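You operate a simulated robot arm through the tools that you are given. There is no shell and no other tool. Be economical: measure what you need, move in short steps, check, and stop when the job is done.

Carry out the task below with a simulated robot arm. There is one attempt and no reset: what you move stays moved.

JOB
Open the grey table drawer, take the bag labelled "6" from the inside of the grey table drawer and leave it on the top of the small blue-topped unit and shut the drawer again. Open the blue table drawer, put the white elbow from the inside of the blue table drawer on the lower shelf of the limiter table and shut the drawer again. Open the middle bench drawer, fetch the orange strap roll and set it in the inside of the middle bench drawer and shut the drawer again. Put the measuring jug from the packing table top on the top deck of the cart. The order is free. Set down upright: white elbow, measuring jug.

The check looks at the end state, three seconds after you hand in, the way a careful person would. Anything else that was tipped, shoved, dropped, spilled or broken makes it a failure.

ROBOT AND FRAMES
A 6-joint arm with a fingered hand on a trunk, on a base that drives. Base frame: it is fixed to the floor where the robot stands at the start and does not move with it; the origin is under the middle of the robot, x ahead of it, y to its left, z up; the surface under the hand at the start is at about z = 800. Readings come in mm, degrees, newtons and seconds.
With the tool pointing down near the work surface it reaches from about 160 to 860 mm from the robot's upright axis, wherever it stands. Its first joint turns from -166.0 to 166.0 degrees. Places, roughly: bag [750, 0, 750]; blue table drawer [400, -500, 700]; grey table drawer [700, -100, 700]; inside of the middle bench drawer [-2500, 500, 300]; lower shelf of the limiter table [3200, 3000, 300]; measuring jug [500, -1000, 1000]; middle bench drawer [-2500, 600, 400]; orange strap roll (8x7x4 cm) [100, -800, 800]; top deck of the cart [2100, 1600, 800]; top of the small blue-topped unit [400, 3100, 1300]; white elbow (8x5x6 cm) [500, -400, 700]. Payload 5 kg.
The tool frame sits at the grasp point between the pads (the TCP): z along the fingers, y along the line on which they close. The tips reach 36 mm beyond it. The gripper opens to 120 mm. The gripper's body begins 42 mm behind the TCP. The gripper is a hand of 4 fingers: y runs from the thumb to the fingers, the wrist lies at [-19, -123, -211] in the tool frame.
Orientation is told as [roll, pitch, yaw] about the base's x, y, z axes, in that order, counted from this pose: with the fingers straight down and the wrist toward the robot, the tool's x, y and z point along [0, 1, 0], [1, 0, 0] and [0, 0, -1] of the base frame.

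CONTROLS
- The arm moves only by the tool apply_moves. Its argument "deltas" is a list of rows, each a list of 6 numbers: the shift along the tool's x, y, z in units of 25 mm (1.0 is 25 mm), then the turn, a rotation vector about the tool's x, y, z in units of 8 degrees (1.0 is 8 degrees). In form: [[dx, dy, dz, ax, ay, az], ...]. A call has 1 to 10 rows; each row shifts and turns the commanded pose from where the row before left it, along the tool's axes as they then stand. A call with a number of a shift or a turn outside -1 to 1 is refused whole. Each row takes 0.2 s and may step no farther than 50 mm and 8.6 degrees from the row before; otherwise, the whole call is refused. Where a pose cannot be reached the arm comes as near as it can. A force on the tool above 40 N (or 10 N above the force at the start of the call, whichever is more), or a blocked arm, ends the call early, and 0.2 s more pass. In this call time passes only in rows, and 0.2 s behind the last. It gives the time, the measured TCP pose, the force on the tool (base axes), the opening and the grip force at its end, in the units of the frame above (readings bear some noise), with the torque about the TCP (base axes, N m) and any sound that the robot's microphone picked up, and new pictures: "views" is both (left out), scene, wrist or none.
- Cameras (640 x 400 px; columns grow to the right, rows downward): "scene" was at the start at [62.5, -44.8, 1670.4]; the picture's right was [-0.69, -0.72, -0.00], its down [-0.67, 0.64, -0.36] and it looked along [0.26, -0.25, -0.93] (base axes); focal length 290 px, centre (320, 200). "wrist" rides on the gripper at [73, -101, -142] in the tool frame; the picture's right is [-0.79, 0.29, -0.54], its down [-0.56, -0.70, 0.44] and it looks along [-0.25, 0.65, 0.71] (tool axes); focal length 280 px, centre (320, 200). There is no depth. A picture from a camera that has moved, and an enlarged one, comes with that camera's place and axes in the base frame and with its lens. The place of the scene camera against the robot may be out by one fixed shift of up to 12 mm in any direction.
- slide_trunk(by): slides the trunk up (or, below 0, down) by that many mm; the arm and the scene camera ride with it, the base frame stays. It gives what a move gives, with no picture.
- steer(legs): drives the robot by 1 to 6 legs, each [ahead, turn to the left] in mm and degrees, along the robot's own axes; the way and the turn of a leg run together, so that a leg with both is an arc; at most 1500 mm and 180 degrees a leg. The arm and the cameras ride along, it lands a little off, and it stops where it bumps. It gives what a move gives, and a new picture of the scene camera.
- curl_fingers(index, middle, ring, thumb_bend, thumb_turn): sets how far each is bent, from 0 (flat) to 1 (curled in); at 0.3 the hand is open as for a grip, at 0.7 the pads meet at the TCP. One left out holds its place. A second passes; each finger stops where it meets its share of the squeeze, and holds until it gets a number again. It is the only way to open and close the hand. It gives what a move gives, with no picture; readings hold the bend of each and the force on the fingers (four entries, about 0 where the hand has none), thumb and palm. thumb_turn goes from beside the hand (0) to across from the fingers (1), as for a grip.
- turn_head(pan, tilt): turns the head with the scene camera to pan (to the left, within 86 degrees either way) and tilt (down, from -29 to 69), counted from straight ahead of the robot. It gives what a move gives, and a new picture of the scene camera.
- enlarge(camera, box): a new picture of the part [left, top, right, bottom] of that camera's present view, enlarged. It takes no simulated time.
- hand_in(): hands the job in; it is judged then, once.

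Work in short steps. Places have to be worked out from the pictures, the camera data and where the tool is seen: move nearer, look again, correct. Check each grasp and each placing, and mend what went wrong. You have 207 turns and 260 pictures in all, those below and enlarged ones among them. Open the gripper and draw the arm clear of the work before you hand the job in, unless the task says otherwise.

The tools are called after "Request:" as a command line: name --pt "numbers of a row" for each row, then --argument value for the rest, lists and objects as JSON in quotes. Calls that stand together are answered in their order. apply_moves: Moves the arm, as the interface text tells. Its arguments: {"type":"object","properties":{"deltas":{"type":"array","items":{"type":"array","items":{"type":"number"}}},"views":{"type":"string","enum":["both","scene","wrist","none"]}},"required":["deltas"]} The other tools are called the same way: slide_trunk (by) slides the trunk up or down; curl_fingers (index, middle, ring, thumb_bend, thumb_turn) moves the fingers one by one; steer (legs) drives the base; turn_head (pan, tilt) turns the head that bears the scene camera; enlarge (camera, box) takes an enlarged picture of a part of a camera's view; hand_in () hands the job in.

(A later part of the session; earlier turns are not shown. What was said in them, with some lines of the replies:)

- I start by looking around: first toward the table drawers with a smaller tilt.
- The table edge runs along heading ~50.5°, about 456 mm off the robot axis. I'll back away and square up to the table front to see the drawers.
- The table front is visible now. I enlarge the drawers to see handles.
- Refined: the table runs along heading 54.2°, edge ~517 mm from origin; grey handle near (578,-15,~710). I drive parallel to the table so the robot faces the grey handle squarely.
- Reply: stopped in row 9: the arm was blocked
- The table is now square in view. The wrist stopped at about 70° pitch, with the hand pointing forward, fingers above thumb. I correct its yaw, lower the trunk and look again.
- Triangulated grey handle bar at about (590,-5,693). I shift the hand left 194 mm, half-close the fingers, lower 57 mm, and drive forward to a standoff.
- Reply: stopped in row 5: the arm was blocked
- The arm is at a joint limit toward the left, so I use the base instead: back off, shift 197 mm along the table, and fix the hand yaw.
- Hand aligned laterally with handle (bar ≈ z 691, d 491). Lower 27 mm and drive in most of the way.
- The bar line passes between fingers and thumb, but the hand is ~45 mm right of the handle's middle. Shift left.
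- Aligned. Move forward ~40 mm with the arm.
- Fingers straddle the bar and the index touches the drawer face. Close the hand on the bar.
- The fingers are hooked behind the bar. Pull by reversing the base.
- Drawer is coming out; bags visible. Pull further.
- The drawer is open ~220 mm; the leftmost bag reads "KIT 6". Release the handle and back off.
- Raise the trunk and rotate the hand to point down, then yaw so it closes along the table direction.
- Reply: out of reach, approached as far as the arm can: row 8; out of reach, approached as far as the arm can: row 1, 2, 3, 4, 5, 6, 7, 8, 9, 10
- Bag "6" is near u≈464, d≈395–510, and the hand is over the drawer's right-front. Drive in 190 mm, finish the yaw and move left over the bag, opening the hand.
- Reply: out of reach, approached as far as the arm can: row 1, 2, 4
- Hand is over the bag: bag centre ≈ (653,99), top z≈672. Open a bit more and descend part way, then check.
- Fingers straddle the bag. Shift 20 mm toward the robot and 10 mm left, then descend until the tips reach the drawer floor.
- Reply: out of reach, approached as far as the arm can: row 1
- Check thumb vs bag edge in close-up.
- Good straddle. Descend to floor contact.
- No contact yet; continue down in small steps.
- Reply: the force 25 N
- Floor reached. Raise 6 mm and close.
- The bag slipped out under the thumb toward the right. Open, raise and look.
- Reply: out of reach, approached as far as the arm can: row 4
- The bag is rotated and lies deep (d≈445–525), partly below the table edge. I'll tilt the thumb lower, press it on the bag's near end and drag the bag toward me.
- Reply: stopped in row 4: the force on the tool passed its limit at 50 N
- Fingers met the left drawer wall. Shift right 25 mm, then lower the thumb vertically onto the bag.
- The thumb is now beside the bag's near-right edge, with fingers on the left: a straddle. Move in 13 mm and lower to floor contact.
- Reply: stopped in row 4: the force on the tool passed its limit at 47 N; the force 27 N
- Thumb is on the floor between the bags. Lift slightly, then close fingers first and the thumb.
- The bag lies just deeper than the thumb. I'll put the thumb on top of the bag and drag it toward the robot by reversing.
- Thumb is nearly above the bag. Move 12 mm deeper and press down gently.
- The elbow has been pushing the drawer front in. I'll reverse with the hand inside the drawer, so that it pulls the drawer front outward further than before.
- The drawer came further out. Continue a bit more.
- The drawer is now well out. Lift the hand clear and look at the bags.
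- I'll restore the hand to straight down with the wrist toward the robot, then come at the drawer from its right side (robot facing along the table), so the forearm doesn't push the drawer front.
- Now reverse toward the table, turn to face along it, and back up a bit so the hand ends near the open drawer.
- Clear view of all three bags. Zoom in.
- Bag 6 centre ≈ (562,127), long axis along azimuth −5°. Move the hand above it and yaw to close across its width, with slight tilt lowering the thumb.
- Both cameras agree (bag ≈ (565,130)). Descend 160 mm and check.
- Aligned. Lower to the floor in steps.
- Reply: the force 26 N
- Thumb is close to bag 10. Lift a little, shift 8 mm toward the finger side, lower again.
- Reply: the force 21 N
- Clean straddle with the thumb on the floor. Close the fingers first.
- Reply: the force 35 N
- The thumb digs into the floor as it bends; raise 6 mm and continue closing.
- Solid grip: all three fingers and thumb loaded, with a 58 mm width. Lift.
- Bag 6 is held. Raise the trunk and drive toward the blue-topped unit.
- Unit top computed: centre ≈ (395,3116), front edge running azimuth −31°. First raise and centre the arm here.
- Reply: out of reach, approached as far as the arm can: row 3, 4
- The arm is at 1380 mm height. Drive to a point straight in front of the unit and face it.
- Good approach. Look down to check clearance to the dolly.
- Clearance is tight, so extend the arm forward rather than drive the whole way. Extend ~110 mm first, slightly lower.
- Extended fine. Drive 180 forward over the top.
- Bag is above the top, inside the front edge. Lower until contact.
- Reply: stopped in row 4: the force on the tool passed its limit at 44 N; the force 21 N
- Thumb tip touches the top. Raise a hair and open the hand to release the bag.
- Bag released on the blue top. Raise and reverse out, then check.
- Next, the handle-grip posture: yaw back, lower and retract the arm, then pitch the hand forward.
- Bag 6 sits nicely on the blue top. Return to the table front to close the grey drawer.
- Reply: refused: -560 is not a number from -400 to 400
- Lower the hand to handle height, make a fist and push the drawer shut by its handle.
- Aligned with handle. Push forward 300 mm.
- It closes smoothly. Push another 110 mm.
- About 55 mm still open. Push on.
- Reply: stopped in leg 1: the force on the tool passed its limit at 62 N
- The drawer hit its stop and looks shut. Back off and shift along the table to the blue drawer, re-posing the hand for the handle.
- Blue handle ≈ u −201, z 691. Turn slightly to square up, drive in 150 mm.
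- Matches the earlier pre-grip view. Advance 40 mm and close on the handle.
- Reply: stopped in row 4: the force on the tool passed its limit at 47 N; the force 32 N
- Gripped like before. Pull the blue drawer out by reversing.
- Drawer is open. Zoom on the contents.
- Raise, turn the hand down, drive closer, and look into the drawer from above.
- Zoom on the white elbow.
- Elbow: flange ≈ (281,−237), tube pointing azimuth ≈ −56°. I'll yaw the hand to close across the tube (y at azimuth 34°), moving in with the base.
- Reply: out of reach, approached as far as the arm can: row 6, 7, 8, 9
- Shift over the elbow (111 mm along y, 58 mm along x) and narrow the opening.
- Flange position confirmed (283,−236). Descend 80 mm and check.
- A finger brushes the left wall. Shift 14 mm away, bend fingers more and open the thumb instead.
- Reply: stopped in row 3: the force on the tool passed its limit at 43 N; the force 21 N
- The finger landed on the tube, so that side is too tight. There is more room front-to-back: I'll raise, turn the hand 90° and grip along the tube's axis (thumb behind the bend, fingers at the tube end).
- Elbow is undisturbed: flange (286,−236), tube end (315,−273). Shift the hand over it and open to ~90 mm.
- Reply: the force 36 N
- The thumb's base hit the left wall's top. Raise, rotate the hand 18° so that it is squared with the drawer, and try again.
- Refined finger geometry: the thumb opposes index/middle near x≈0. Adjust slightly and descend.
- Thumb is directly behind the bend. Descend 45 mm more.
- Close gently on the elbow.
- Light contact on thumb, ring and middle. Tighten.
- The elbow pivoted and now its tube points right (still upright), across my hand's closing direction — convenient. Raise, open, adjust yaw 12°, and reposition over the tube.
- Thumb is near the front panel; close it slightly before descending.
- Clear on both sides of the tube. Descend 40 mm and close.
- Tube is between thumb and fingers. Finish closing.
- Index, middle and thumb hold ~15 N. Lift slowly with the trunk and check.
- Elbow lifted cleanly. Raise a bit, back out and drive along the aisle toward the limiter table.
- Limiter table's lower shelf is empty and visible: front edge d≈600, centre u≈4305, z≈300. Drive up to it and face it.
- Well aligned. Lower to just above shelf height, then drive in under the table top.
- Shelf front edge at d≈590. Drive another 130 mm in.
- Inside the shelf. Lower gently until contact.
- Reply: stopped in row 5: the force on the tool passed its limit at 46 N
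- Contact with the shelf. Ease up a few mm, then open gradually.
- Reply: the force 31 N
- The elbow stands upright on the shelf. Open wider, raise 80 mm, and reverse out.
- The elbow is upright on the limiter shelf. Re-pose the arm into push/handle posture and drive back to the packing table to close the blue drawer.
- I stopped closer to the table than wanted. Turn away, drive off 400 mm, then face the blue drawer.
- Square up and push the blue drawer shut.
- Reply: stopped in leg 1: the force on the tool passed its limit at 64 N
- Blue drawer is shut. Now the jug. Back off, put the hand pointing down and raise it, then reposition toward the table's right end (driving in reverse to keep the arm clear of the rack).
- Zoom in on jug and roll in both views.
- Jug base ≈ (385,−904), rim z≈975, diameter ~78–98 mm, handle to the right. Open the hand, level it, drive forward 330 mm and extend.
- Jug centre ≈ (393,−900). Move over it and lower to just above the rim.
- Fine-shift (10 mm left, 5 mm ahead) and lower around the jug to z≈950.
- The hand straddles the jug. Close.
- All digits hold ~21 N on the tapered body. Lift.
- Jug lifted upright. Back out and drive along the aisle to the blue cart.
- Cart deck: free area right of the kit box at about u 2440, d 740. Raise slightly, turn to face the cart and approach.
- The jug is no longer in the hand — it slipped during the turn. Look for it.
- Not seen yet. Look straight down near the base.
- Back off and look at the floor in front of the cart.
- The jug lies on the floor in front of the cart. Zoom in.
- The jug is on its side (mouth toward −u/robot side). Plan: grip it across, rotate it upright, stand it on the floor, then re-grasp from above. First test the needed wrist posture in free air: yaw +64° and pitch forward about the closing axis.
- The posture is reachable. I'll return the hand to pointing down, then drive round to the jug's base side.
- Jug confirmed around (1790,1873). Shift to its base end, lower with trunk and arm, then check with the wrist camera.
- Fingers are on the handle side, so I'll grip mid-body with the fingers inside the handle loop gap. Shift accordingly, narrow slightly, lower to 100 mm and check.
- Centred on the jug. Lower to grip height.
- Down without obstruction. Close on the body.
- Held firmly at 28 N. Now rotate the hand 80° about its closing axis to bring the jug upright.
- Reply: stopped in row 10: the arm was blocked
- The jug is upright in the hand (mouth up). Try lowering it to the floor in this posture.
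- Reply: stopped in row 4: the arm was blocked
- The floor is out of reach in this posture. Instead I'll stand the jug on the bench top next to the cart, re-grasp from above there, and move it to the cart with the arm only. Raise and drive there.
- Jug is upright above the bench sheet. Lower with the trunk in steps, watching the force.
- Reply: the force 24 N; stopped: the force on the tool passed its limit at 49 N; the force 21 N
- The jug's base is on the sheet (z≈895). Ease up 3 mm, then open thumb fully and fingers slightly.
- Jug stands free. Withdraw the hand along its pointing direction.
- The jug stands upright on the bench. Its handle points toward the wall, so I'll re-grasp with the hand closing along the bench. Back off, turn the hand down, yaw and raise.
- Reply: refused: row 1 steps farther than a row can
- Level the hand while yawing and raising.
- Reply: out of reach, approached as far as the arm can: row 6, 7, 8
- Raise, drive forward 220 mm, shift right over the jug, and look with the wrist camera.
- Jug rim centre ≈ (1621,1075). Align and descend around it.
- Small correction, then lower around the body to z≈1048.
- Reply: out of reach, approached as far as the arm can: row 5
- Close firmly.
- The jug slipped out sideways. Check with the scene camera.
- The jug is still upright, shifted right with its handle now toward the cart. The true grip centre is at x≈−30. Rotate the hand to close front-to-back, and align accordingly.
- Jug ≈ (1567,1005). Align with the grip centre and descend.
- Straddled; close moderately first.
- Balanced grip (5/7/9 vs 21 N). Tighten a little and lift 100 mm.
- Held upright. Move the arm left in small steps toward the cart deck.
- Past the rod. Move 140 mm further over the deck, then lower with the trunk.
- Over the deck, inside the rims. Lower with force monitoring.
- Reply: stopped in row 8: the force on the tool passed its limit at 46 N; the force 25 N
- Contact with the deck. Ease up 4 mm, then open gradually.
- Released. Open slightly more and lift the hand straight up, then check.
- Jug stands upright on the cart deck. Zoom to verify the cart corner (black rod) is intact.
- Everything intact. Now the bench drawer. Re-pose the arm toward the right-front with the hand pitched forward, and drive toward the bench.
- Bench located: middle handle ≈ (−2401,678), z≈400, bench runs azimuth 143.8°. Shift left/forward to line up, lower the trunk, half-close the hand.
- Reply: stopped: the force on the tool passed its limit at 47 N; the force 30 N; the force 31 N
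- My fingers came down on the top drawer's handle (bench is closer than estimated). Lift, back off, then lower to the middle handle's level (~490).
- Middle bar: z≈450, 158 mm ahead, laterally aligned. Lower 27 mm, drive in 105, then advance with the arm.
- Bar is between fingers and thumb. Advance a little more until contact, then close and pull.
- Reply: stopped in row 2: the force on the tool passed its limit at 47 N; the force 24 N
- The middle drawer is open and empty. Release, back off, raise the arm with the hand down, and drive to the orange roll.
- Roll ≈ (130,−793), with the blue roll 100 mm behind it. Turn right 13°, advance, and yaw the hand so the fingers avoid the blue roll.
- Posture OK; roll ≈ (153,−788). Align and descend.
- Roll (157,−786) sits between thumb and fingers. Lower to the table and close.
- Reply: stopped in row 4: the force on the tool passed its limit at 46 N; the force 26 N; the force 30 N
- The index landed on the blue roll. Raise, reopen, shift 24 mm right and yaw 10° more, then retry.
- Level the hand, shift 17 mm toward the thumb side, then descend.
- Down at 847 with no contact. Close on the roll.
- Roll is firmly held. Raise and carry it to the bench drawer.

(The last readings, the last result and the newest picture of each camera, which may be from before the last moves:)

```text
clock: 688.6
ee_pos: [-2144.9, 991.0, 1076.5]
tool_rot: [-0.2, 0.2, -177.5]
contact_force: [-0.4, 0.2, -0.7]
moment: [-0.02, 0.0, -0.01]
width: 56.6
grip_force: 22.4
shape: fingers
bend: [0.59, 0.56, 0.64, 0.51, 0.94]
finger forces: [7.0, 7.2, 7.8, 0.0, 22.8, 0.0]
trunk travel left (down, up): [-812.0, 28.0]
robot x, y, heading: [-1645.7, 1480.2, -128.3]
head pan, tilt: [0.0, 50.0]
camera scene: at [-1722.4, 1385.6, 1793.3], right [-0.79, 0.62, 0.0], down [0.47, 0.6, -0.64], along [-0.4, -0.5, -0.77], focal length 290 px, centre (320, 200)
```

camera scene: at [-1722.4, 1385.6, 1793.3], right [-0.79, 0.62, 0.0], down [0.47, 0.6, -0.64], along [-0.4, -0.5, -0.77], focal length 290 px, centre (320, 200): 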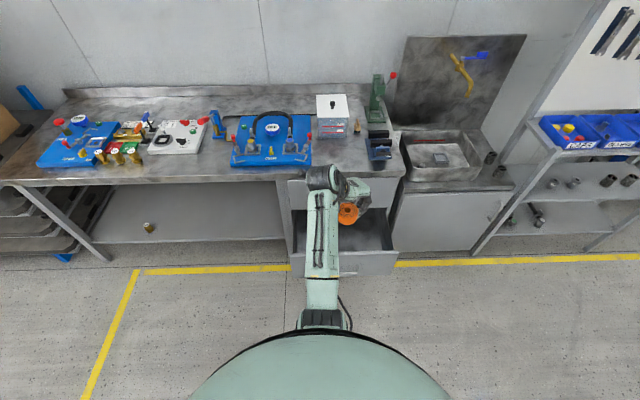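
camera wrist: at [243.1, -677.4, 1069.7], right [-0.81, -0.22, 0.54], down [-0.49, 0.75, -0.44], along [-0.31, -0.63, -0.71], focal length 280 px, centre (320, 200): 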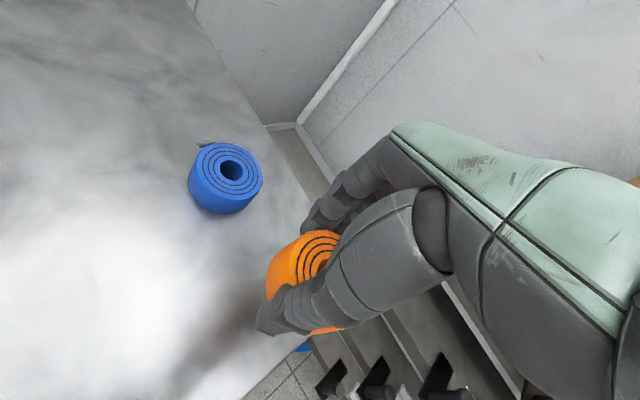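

Aligned with the open drawer. Drive in 222 mm, reach down with the arm first, then lower the trunk.

Request:
steer --legs '[[222, 0]]'

Request:
apply_moves --pt "0 0 1 0 0 0" --pt "0 0 1 0 0 0" --pt "0 0 1 0 0 0" --pt "0 0 1 0 0 0" --pt "0 0 1 0 0 0" --pt "0 0 1 0 0 0" --pt "0 0 1 0 0 0" --pt "0 0 1 0 0 0" --views "none"

Request:
slide_trunk --by -330

Request:
enlarge --camera "scene" --box '[220, 120, 500, 320]'

```text
clock: 690.5
ee_pos: [-2281.2, 817.4, 1077.8]
tool_rot: [-0.1, 0.0, -177.5]
contact_force: [0.1, 0.4, -1.0]
moment: [0.02, -0.03, 0.01]
width: 56.5
grip_force: 22.5
shape: fingers
bend: [0.59, 0.56, 0.64, 0.51, 0.94]
finger forces: [6.9, 7.2, 7.8, 0.1, 22.8, 0.0]
trunk travel left (down, up): [-812.0, 28.0]
robot x, y, heading: [-1785.2, 1304.5, -128.2]
head pan, tilt: [0.0, 50.0]
camera scene: at [-1857.7, 1214.0, 1793.3], right [-0.79, 0.62, 0.0], down [0.47, 0.6, -0.64], along [-0.4, -0.51, -0.77], focal length 290 px, centre (320, 200)
```

scene: 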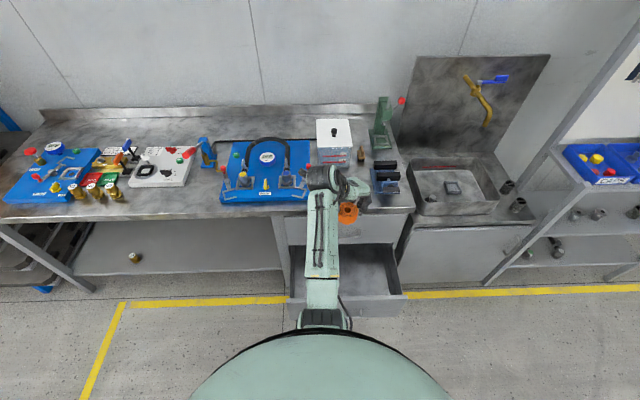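

```text
clock: 692.2
ee_pos: [-2281.1, 816.8, 876.9]
tool_rot: [-0.1, 0.0, -177.4]
contact_force: [0.0, -0.1, -0.4]
moment: [0.01, 0.0, -0.02]
width: 56.5
grip_force: 22.6
shape: fingers
bend: [0.59, 0.56, 0.64, 0.51, 0.94]
finger forces: [6.9, 7.2, 7.8, 0.0, 22.7, 0.0]
trunk travel left (down, up): [-812.0, 28.0]
robot x, y, heading: [-1786.7, 1306.2, -128.3]
head pan, tilt: [0.0, 50.0]
```

```text
clock: 695.5
ee_pos: [-2279.7, 817.9, 547.4]
tool_rot: [-0.1, 0.2, -177.5]
contact_force: [-0.8, 0.7, -0.9]
moment: [0.01, 0.0, -0.02]
width: 56.3
grip_force: 23.0
shape: fingers
bend: [0.59, 0.56, 0.64, 0.51, 0.94]
finger forces: [6.9, 7.2, 7.9, 0.0, 22.6, 0.1]
trunk travel left (down, up): [-482.0, 358.0]
robot x, y, heading: [-1782.6, 1306.0, -128.4]
head pan, tilt: [0.0, 50.0]
```

```text
2.00 times, centred on (360, 220) of scene
camera zoom: at [-1858.2, 1213.4, 1463.3], right [-0.79, 0.62, 0.0], down [0.47, 0.6, -0.64], along [-0.4, -0.5, -0.77], focal length 579 px, centre (240, 160)
```

zoom: 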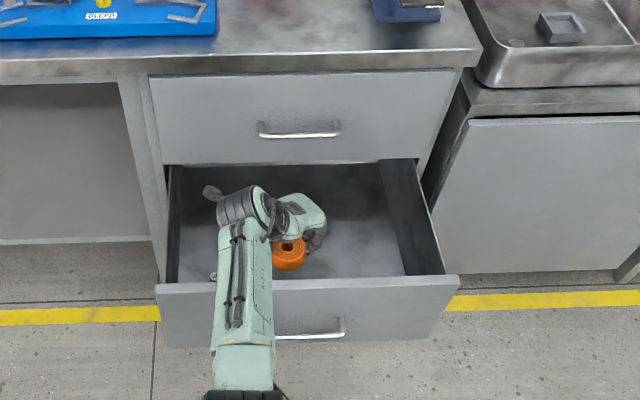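

Roll is inside the drawer opening and the forearm clears the front. Lower further in steps.

Request:
slide_trunk --by -80

Request:
enlarge --camera "scene" --box '[240, 140, 480, 320]'

```text
clock: 696.7
ee_pos: [-2279.1, 818.7, 468.5]
tool_rot: [-0.1, 0.2, -177.5]
contact_force: [-0.2, -0.3, -1.3]
moment: [0.01, 0.02, 0.01]
width: 56.6
grip_force: 22.4
shape: fingers
bend: [0.59, 0.56, 0.64, 0.51, 0.94]
finger forces: [7.0, 7.2, 7.9, 0.0, 22.6, 0.1]
trunk travel left (down, up): [-402.0, 438.0]
robot x, y, heading: [-1783.9, 1307.1, -128.5]
head pan, tilt: [0.0, 50.0]
```

```text
2.22 times, centred on (360, 230) of scene
camera zoom: at [-1858.1, 1213.5, 1383.3], right [-0.79, 0.62, 0.0], down [0.47, 0.6, -0.64], along [-0.4, -0.5, -0.77], focal length 643 px, centre (231, 133)
```

zoom: 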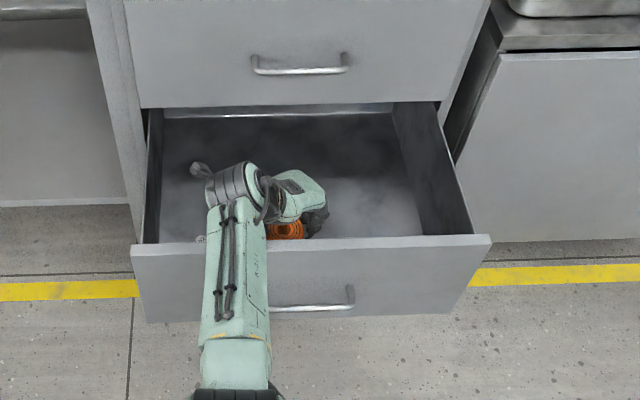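

Still clear. Lower the last part with force monitoring.

Request:
apply_moves --pt "0 0 0.5 0 0 0" --pt "0 0 0.5 0 0 0" --pt "0 0 0.5 0 0 0" --pt "0 0 0.5 0 0 0" --pt "0 0 0.5 0 0 0" --pt "0 0 0.5 0 0 0" --pt "0 0 0.4 0 0 0" --views "none"

```text
clock: 698.3
ee_pos: [-2279.6, 817.4, 385.9]
tool_rot: [0.2, -0.3, -177.5]
contact_force: [0.9, 2.2, 32.4]
moment: [-0.26, 0.77, -0.05]
width: 55.7
grip_force: 42.8
shape: fingers
bend: [0.61, 0.58, 0.65, 0.5, 0.94]
finger forces: [35.4, 16.1, 10.2, 0.0, 23.9, 0.0]
trunk travel left (down, up): [-402.0, 438.0]
robot x, y, heading: [-1783.1, 1302.1, -128.1]
head pan, tilt: [0.0, 50.0]
```

Contact with the drawer floor. Ease up and release, then lift.

Request:
apply_moves --pt "0 0 -0.15 0 0 0" --views "none"

Request:
curl_fingers --index 0.4 --middle 0.4 --ring 0.4 --thumb_bend 0.36

Request:
apply_moves --pt "0 0 -0.7 0 0 0" --pt "0 0 -1 0 0 0" --pt "0 0 -1 0 0 0" --pt "0 0 -1 0 0 0" --views "wrist"

```text
clock: 698.7
ee_pos: [-2278.1, 818.7, 387.9]
tool_rot: [-0.2, 0.0, -177.4]
contact_force: [0.2, -1.5, 19.0]
moment: [-0.24, 0.46, 0.06]
width: 55.8
grip_force: 34.7
shape: fingers
bend: [0.61, 0.58, 0.65, 0.5, 0.94]
finger forces: [22.8, 12.9, 10.6, 0.0, 22.7, 0.0]
trunk travel left (down, up): [-402.0, 438.0]
robot x, y, heading: [-1782.5, 1303.9, -128.2]
head pan, tilt: [0.0, 50.0]
```

```text
clock: 699.7
ee_pos: [-2279.2, 818.5, 386.5]
tool_rot: [-0.3, 0.0, -177.5]
contact_force: [1.2, -1.2, 10.5]
moment: [-0.03, 0.42, 0.03]
width: 99.7
grip_force: 5.2
shape: fingers
bend: [0.4, 0.41, 0.4, 0.36, 0.97]
finger forces: [0.0, 10.0, 0.0, 0.0, 0.1, 0.0]
trunk travel left (down, up): [-402.0, 438.0]
robot x, y, heading: [-1783.9, 1299.1, -128.4]
head pan, tilt: [0.0, 50.0]
```

```text
clock: 700.7
ee_pos: [-2279.7, 818.4, 479.7]
tool_rot: [-0.2, 0.1, -177.5]
contact_force: [-0.5, -0.5, -0.2]
moment: [-0.03, 0.01, -0.01]
width: 100.0
grip_force: 0.0
shape: fingers
bend: [0.4, 0.4, 0.4, 0.36, 0.97]
finger forces: [0.0, 0.0, 0.1, 0.0, 0.0, 0.0]
trunk travel left (down, up): [-402.0, 438.0]
robot x, y, heading: [-1786.2, 1301.2, -128.3]
head pan, tilt: [0.0, 50.0]
camera wrist: at [-2175.7, 750.7, 622.0], right [-0.32, 0.77, 0.54], down [0.68, 0.59, -0.44], along [-0.66, 0.23, -0.71], focal length 280 px, centre (320, 200)
```

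wrist: 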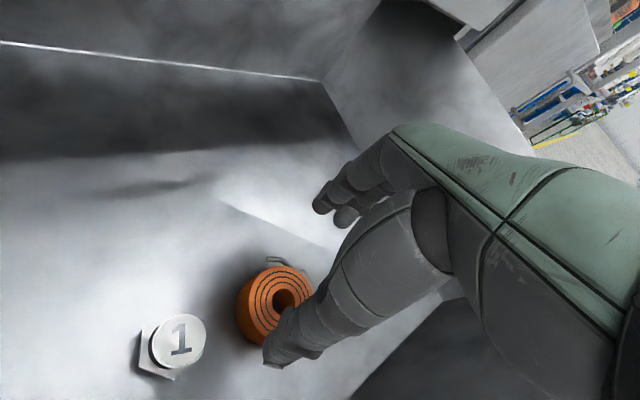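

The roll lies flat in the drawer (another item "1" untouched). Raise out, back off, and take the push posture.

Request:
slide_trunk --by 400

Request:
steer --legs '[[-380, 0]]'

Request:
apply_moves --pt "0 0 -1 0 0 -1" --pt "0 0 -1 0 0 -1" --pt "0 0 -1 0 0 -1" --pt "0 0 -1 0 0 -1" --pt "0 0 -1 0 0 -1" --pt "0 0 -1 0 0 -1" --pt "-0.8 -0.9 -1 0 0 0" --pt "-0.8 -0.9 -1 0 0 0" --views "none"

Request:
apply_moves --pt "0 0 0 -1 0 0" --pt "0 0 0 -1 0 0" --pt "0 0 0 -1 0 0" --pt "0 0 0 -1 0 0" --pt "0 0 0 -1 0 0" --pt "0 0 0 -1 0 0" --pt "0 0 0 -1 0 0" --pt "0 0 0 -1 0 0" --views "none"

Request:
curl_fingers --index 1 --middle 1 --ring 1 --thumb_bend 0.6

```text
clock: 704.5
ee_pos: [-2280.1, 818.0, 879.5]
tool_rot: [-0.2, 0.1, -177.5]
contact_force: [-0.4, -0.7, 0.8]
moment: [-0.01, 0.01, 0.01]
width: 100.0
grip_force: 0.0
shape: fingers
bend: [0.4, 0.4, 0.4, 0.36, 0.97]
finger forces: [0.0, 0.0, 0.0, 0.0, 0.0, 0.0]
trunk travel left (down, up): [-802.0, 38.0]
robot x, y, heading: [-1783.5, 1302.5, -128.4]
head pan, tilt: [0.0, 50.0]
```

```text
clock: 707.1
ee_pos: [-2038.7, 1117.6, 879.2]
tool_rot: [-0.1, 0.0, -177.2]
contact_force: [-0.4, -0.1, 0.5]
moment: [-0.01, 0.0, -0.02]
width: 99.7
grip_force: 0.0
shape: fingers
bend: [0.4, 0.4, 0.4, 0.36, 0.97]
finger forces: [0.0, 0.0, 0.0, 0.0, 0.0, 0.1]
trunk travel left (down, up): [-802.0, 38.0]
robot x, y, heading: [-1551.3, 1607.4, -127.7]
head pan, tilt: [0.0, 50.0]
camera scene: at [-1620.5, 1515.9, 1783.2], right [-0.79, 0.61, 0.0], down [0.47, 0.61, -0.64], along [-0.39, -0.51, -0.77], focal length 290 px, centre (320, 200)
```

scene: 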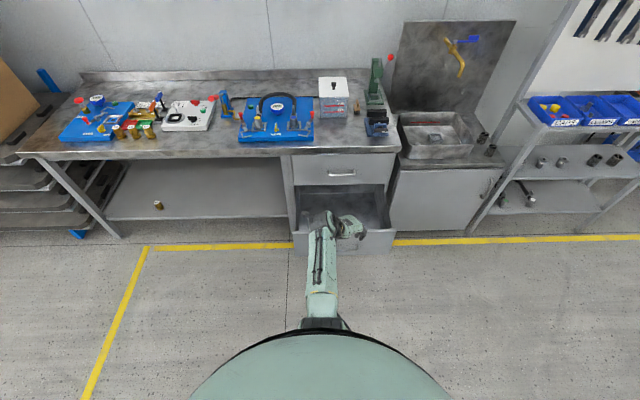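

```text
clock: 708.9
ee_pos: [-2040.6, 1177.5, 1081.3]
tool_rot: [-0.1, 0.0, -129.0]
contact_force: [-0.3, -0.6, 0.4]
moment: [0.02, -0.01, -0.01]
width: 100.0
grip_force: 0.1
shape: fingers
bend: [0.4, 0.4, 0.4, 0.36, 0.97]
finger forces: [0.0, 0.0, 0.0, 0.1, 0.0, 0.0]
trunk travel left (down, up): [-802.0, 38.0]
robot x, y, heading: [-1546.4, 1607.9, -127.7]
head pan, tilt: [0.0, 50.0]
```

```text
clock: 710.7
ee_pos: [-2039.8, 1173.7, 1057.6]
tool_rot: [-15.1, -58.3, -115.1]
contact_force: [-0.4, 0.5, 3.8]
moment: [0.07, -0.08, 0.0]
width: 100.0
grip_force: 0.1
shape: fingers
bend: [0.4, 0.4, 0.4, 0.36, 0.97]
finger forces: [0.1, 0.0, 0.0, 0.0, 0.1, 0.1]
trunk travel left (down, up): [-802.0, 38.0]
robot x, y, heading: [-1547.2, 1607.4, -127.8]
head pan, tilt: [0.0, 50.0]
```

```text
clock: 711.7
ee_pos: [-2042.1, 1176.7, 1080.2]
tool_rot: [-0.1, -63.8, -129.1]
contact_force: [0.3, 0.2, 0.3]
moment: [-0.02, 0.01, -0.04]
width: 50.9
grip_force: 0.1
shape: fingers
bend: [0.95, 1.0, 1.0, 0.6, 0.97]
finger forces: [0.1, 0.0, 0.0, 0.0, 0.1, 0.0]
trunk travel left (down, up): [-802.0, 38.0]
robot x, y, heading: [-1544.7, 1609.0, -127.9]
head pan, tilt: [0.0, 50.0]
```

Lower to handle height, square up and push the drawer in.

Request:
slide_trunk --by -400

Request:
slide_trunk --by -215

Request:
steer --legs '[[0, 1.7], [440, 0]]'

```text
clock: 715.5
ee_pos: [-2042.4, 1178.2, 681.3]
tool_rot: [-0.2, -63.8, -129.1]
contact_force: [-0.2, -0.5, 0.4]
moment: [-0.02, -0.01, 0.01]
width: 62.7
grip_force: 0.0
shape: fingers
bend: [1.0, 1.0, 1.0, 0.6, 0.97]
finger forces: [0.0, 0.0, 0.0, 0.0, 0.1, 0.1]
trunk travel left (down, up): [-402.0, 438.0]
robot x, y, heading: [-1550.2, 1606.3, -127.7]
head pan, tilt: [0.0, 50.0]
```

```text
clock: 717.8
ee_pos: [-2040.9, 1178.4, 465.1]
tool_rot: [-0.1, -63.8, -129.0]
contact_force: [-0.2, 0.0, -0.1]
moment: [0.01, -0.01, 0.0]
width: 62.7
grip_force: 0.0
shape: fingers
bend: [1.0, 1.0, 1.0, 0.6, 0.97]
finger forces: [0.1, 0.1, 0.1, 0.0, 0.0, 0.1]
trunk travel left (down, up): [-187.0, 653.0]
robot x, y, heading: [-1546.8, 1607.7, -127.8]
head pan, tilt: [0.0, 50.0]
```

```text
clock: 721.1
ee_pos: [-2282.7, 811.9, 465.8]
tool_rot: [-0.1, -63.7, -127.3]
contact_force: [-0.3, 0.6, -5.1]
moment: [-0.04, 0.08, 0.01]
width: 63.6
grip_force: 1.8
shape: fingers
bend: [1.0, 1.0, 1.0, 0.58, 0.98]
finger forces: [0.1, 0.0, 0.1, 0.1, 3.7, 0.0]
trunk travel left (down, up): [-187.0, 653.0]
robot x, y, heading: [-1804.6, 1259.8, -126.0]
head pan, tilt: [0.0, 50.0]
camera scene: at [-1872.6, 1164.4, 1168.2], right [-0.81, 0.59, 0.0], down [0.45, 0.62, -0.64], along [-0.38, -0.52, -0.77], focal length 290 px, centre (320, 200)
```

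scene: 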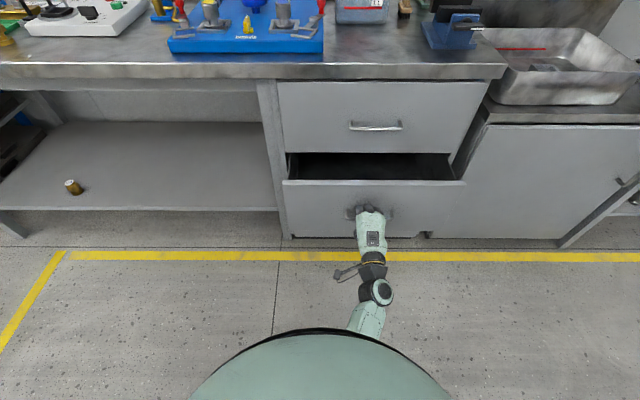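

Closing nicely. Push the rest until it stops.

Request:
steer --legs '[[150, 0]]'

```text
clock: 722.5
ee_pos: [-2360.5, 702.9, 464.6]
tool_rot: [0.6, -63.8, -127.6]
contact_force: [5.9, 10.6, -0.2]
moment: [0.36, -0.22, -0.01]
width: 64.5
grip_force: 7.5
shape: fingers
bend: [1.0, 1.0, 1.0, 0.58, 0.98]
finger forces: [0.1, 0.1, 0.0, 0.0, 15.8, 0.0]
trunk travel left (down, up): [-187.0, 653.0]
robot x, y, heading: [-1880.4, 1147.5, -126.0]
head pan, tilt: [0.0, 50.0]
stopped in leg 1: the force on the tool passed its limit at 96 N (the readings are from after the stop); the commanded pose is now the measured one
camera scene: at [-1952.5, 1054.4, 1168.3], right [-0.81, 0.59, 0.0], down [0.45, 0.62, -0.64], along [-0.38, -0.52, -0.77], focal length 290 px, centre (320, 200)
```

scene: 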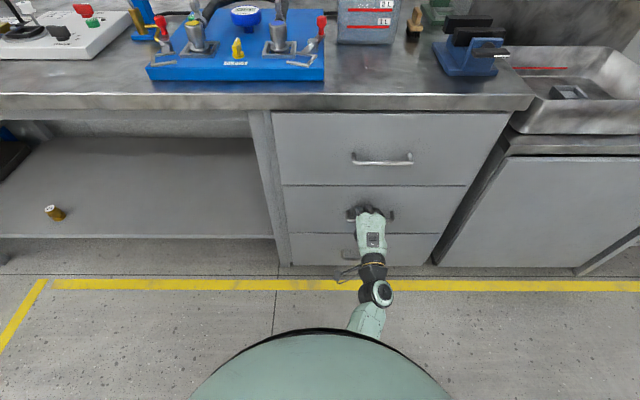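

The middle bench drawer is shut flush. Back off, open the hand, and take one last look.

Request:
steer --legs '[[-350, 0]]'

Request:
curl_fingers --index 0.3 --middle 0.3 --ring 0.3 --thumb_bend 0.3

Request:
turn_head --pan 86 --tilt 15

Request:
enlarge --camera "scene" --box '[100, 80, 540, 330]'

```text
clock: 725.0
ee_pos: [-2153.8, 984.1, 467.3]
tool_rot: [0.5, -64.1, -127.2]
contact_force: [0.6, -0.3, -0.6]
moment: [0.02, 0.0, 0.02]
width: 62.7
grip_force: 0.0
shape: fingers
bend: [1.0, 1.0, 1.0, 0.6, 0.98]
finger forces: [0.0, 0.0, 0.0, 0.0, 0.0, 0.0]
trunk travel left (down, up): [-187.0, 653.0]
robot x, y, heading: [-1675.1, 1430.4, -125.4]
head pan, tilt: [0.0, 50.0]
camera scene: at [-1746.7, 1338.0, 1168.3], right [-0.81, 0.58, 0.0], down [0.45, 0.62, -0.64], along [-0.38, -0.52, -0.77], focal length 290 px, centre (320, 200)
```

scene: 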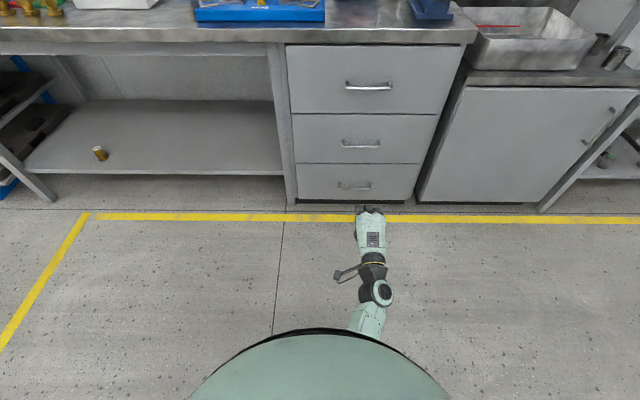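

```text
clock: 726.0
ee_pos: [-2153.4, 985.5, 466.3]
tool_rot: [0.5, -64.0, -127.3]
contact_force: [1.5, -0.1, 0.2]
moment: [0.01, -0.01, -0.01]
width: 123.2
grip_force: 0.1
shape: fingers
bend: [0.3, 0.3, 0.3, 0.3, 0.98]
finger forces: [0.1, 0.1, 0.0, 0.0, 0.0, 0.1]
trunk travel left (down, up): [-187.0, 653.0]
robot x, y, heading: [-1673.2, 1430.7, -125.6]
head pan, tilt: [0.0, 50.0]
```

```text
clock: 727.6
ee_pos: [-2152.6, 985.3, 466.5]
tool_rot: [0.5, -63.9, -127.2]
contact_force: [0.8, 0.1, 0.3]
moment: [0.01, -0.02, -0.02]
width: 123.0
grip_force: 0.1
shape: fingers
bend: [0.3, 0.3, 0.3, 0.3, 0.98]
finger forces: [0.0, 0.0, 0.1, 0.0, 0.0, 0.0]
trunk travel left (down, up): [-187.0, 653.0]
robot x, y, heading: [-1679.3, 1432.2, -125.6]
head pan, tilt: [85.9, 15.0]
camera scene: at [-1630.1, 1340.6, 1222.0], right [-0.64, -0.77, 0.0], down [-0.2, 0.17, -0.97], along [0.74, -0.62, -0.26], focal length 290 px, centre (320, 200)
```

scene: 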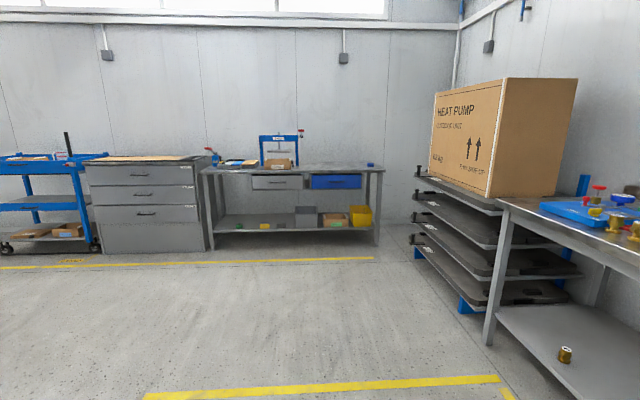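

```text
1.45 times, centred on (320, 205) of scene
camera zoom: at [-1630.1, 1340.6, 1222.0], right [-0.64, -0.77, 0.0], down [-0.2, 0.17, -0.97], along [0.74, -0.62, -0.26], focal length 421 px, centre (320, 193)
```

zoom: 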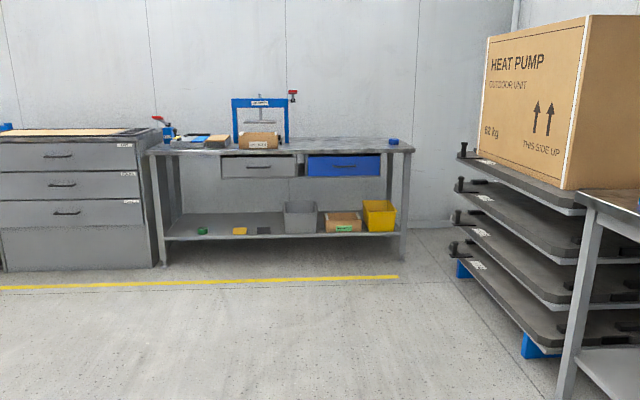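

All drawers are shut, all items are placed, and the hand is open and clear. Handing in.

Request:
hand_in

```text
The job is handed in.
```

I handed the job in with all four parts done. One thing went wrong: the measuring jug fell on the floor on the way to the cart.

- **Bag "6":** it is on top of the blue-topped unit, and the grey drawer is shut.
- **White elbow:** it stands upright on the lower shelf of the limiter table, and the blue drawer is shut.
- **Orange strap roll:** it is in the middle bench drawer, and that drawer is shut.
- **Measuring jug:** it stands upright on the top deck of the cart. It slipped out of the hand during a turn, and I saw no damage after picking it up. I stood it briefly on the bench top beside the cart to re-grip it.

While picking up the orange roll, a finger pressed on the blue roll beside it. It moved little if at all. In the pictures I took, nothing else had tipped or fallen.
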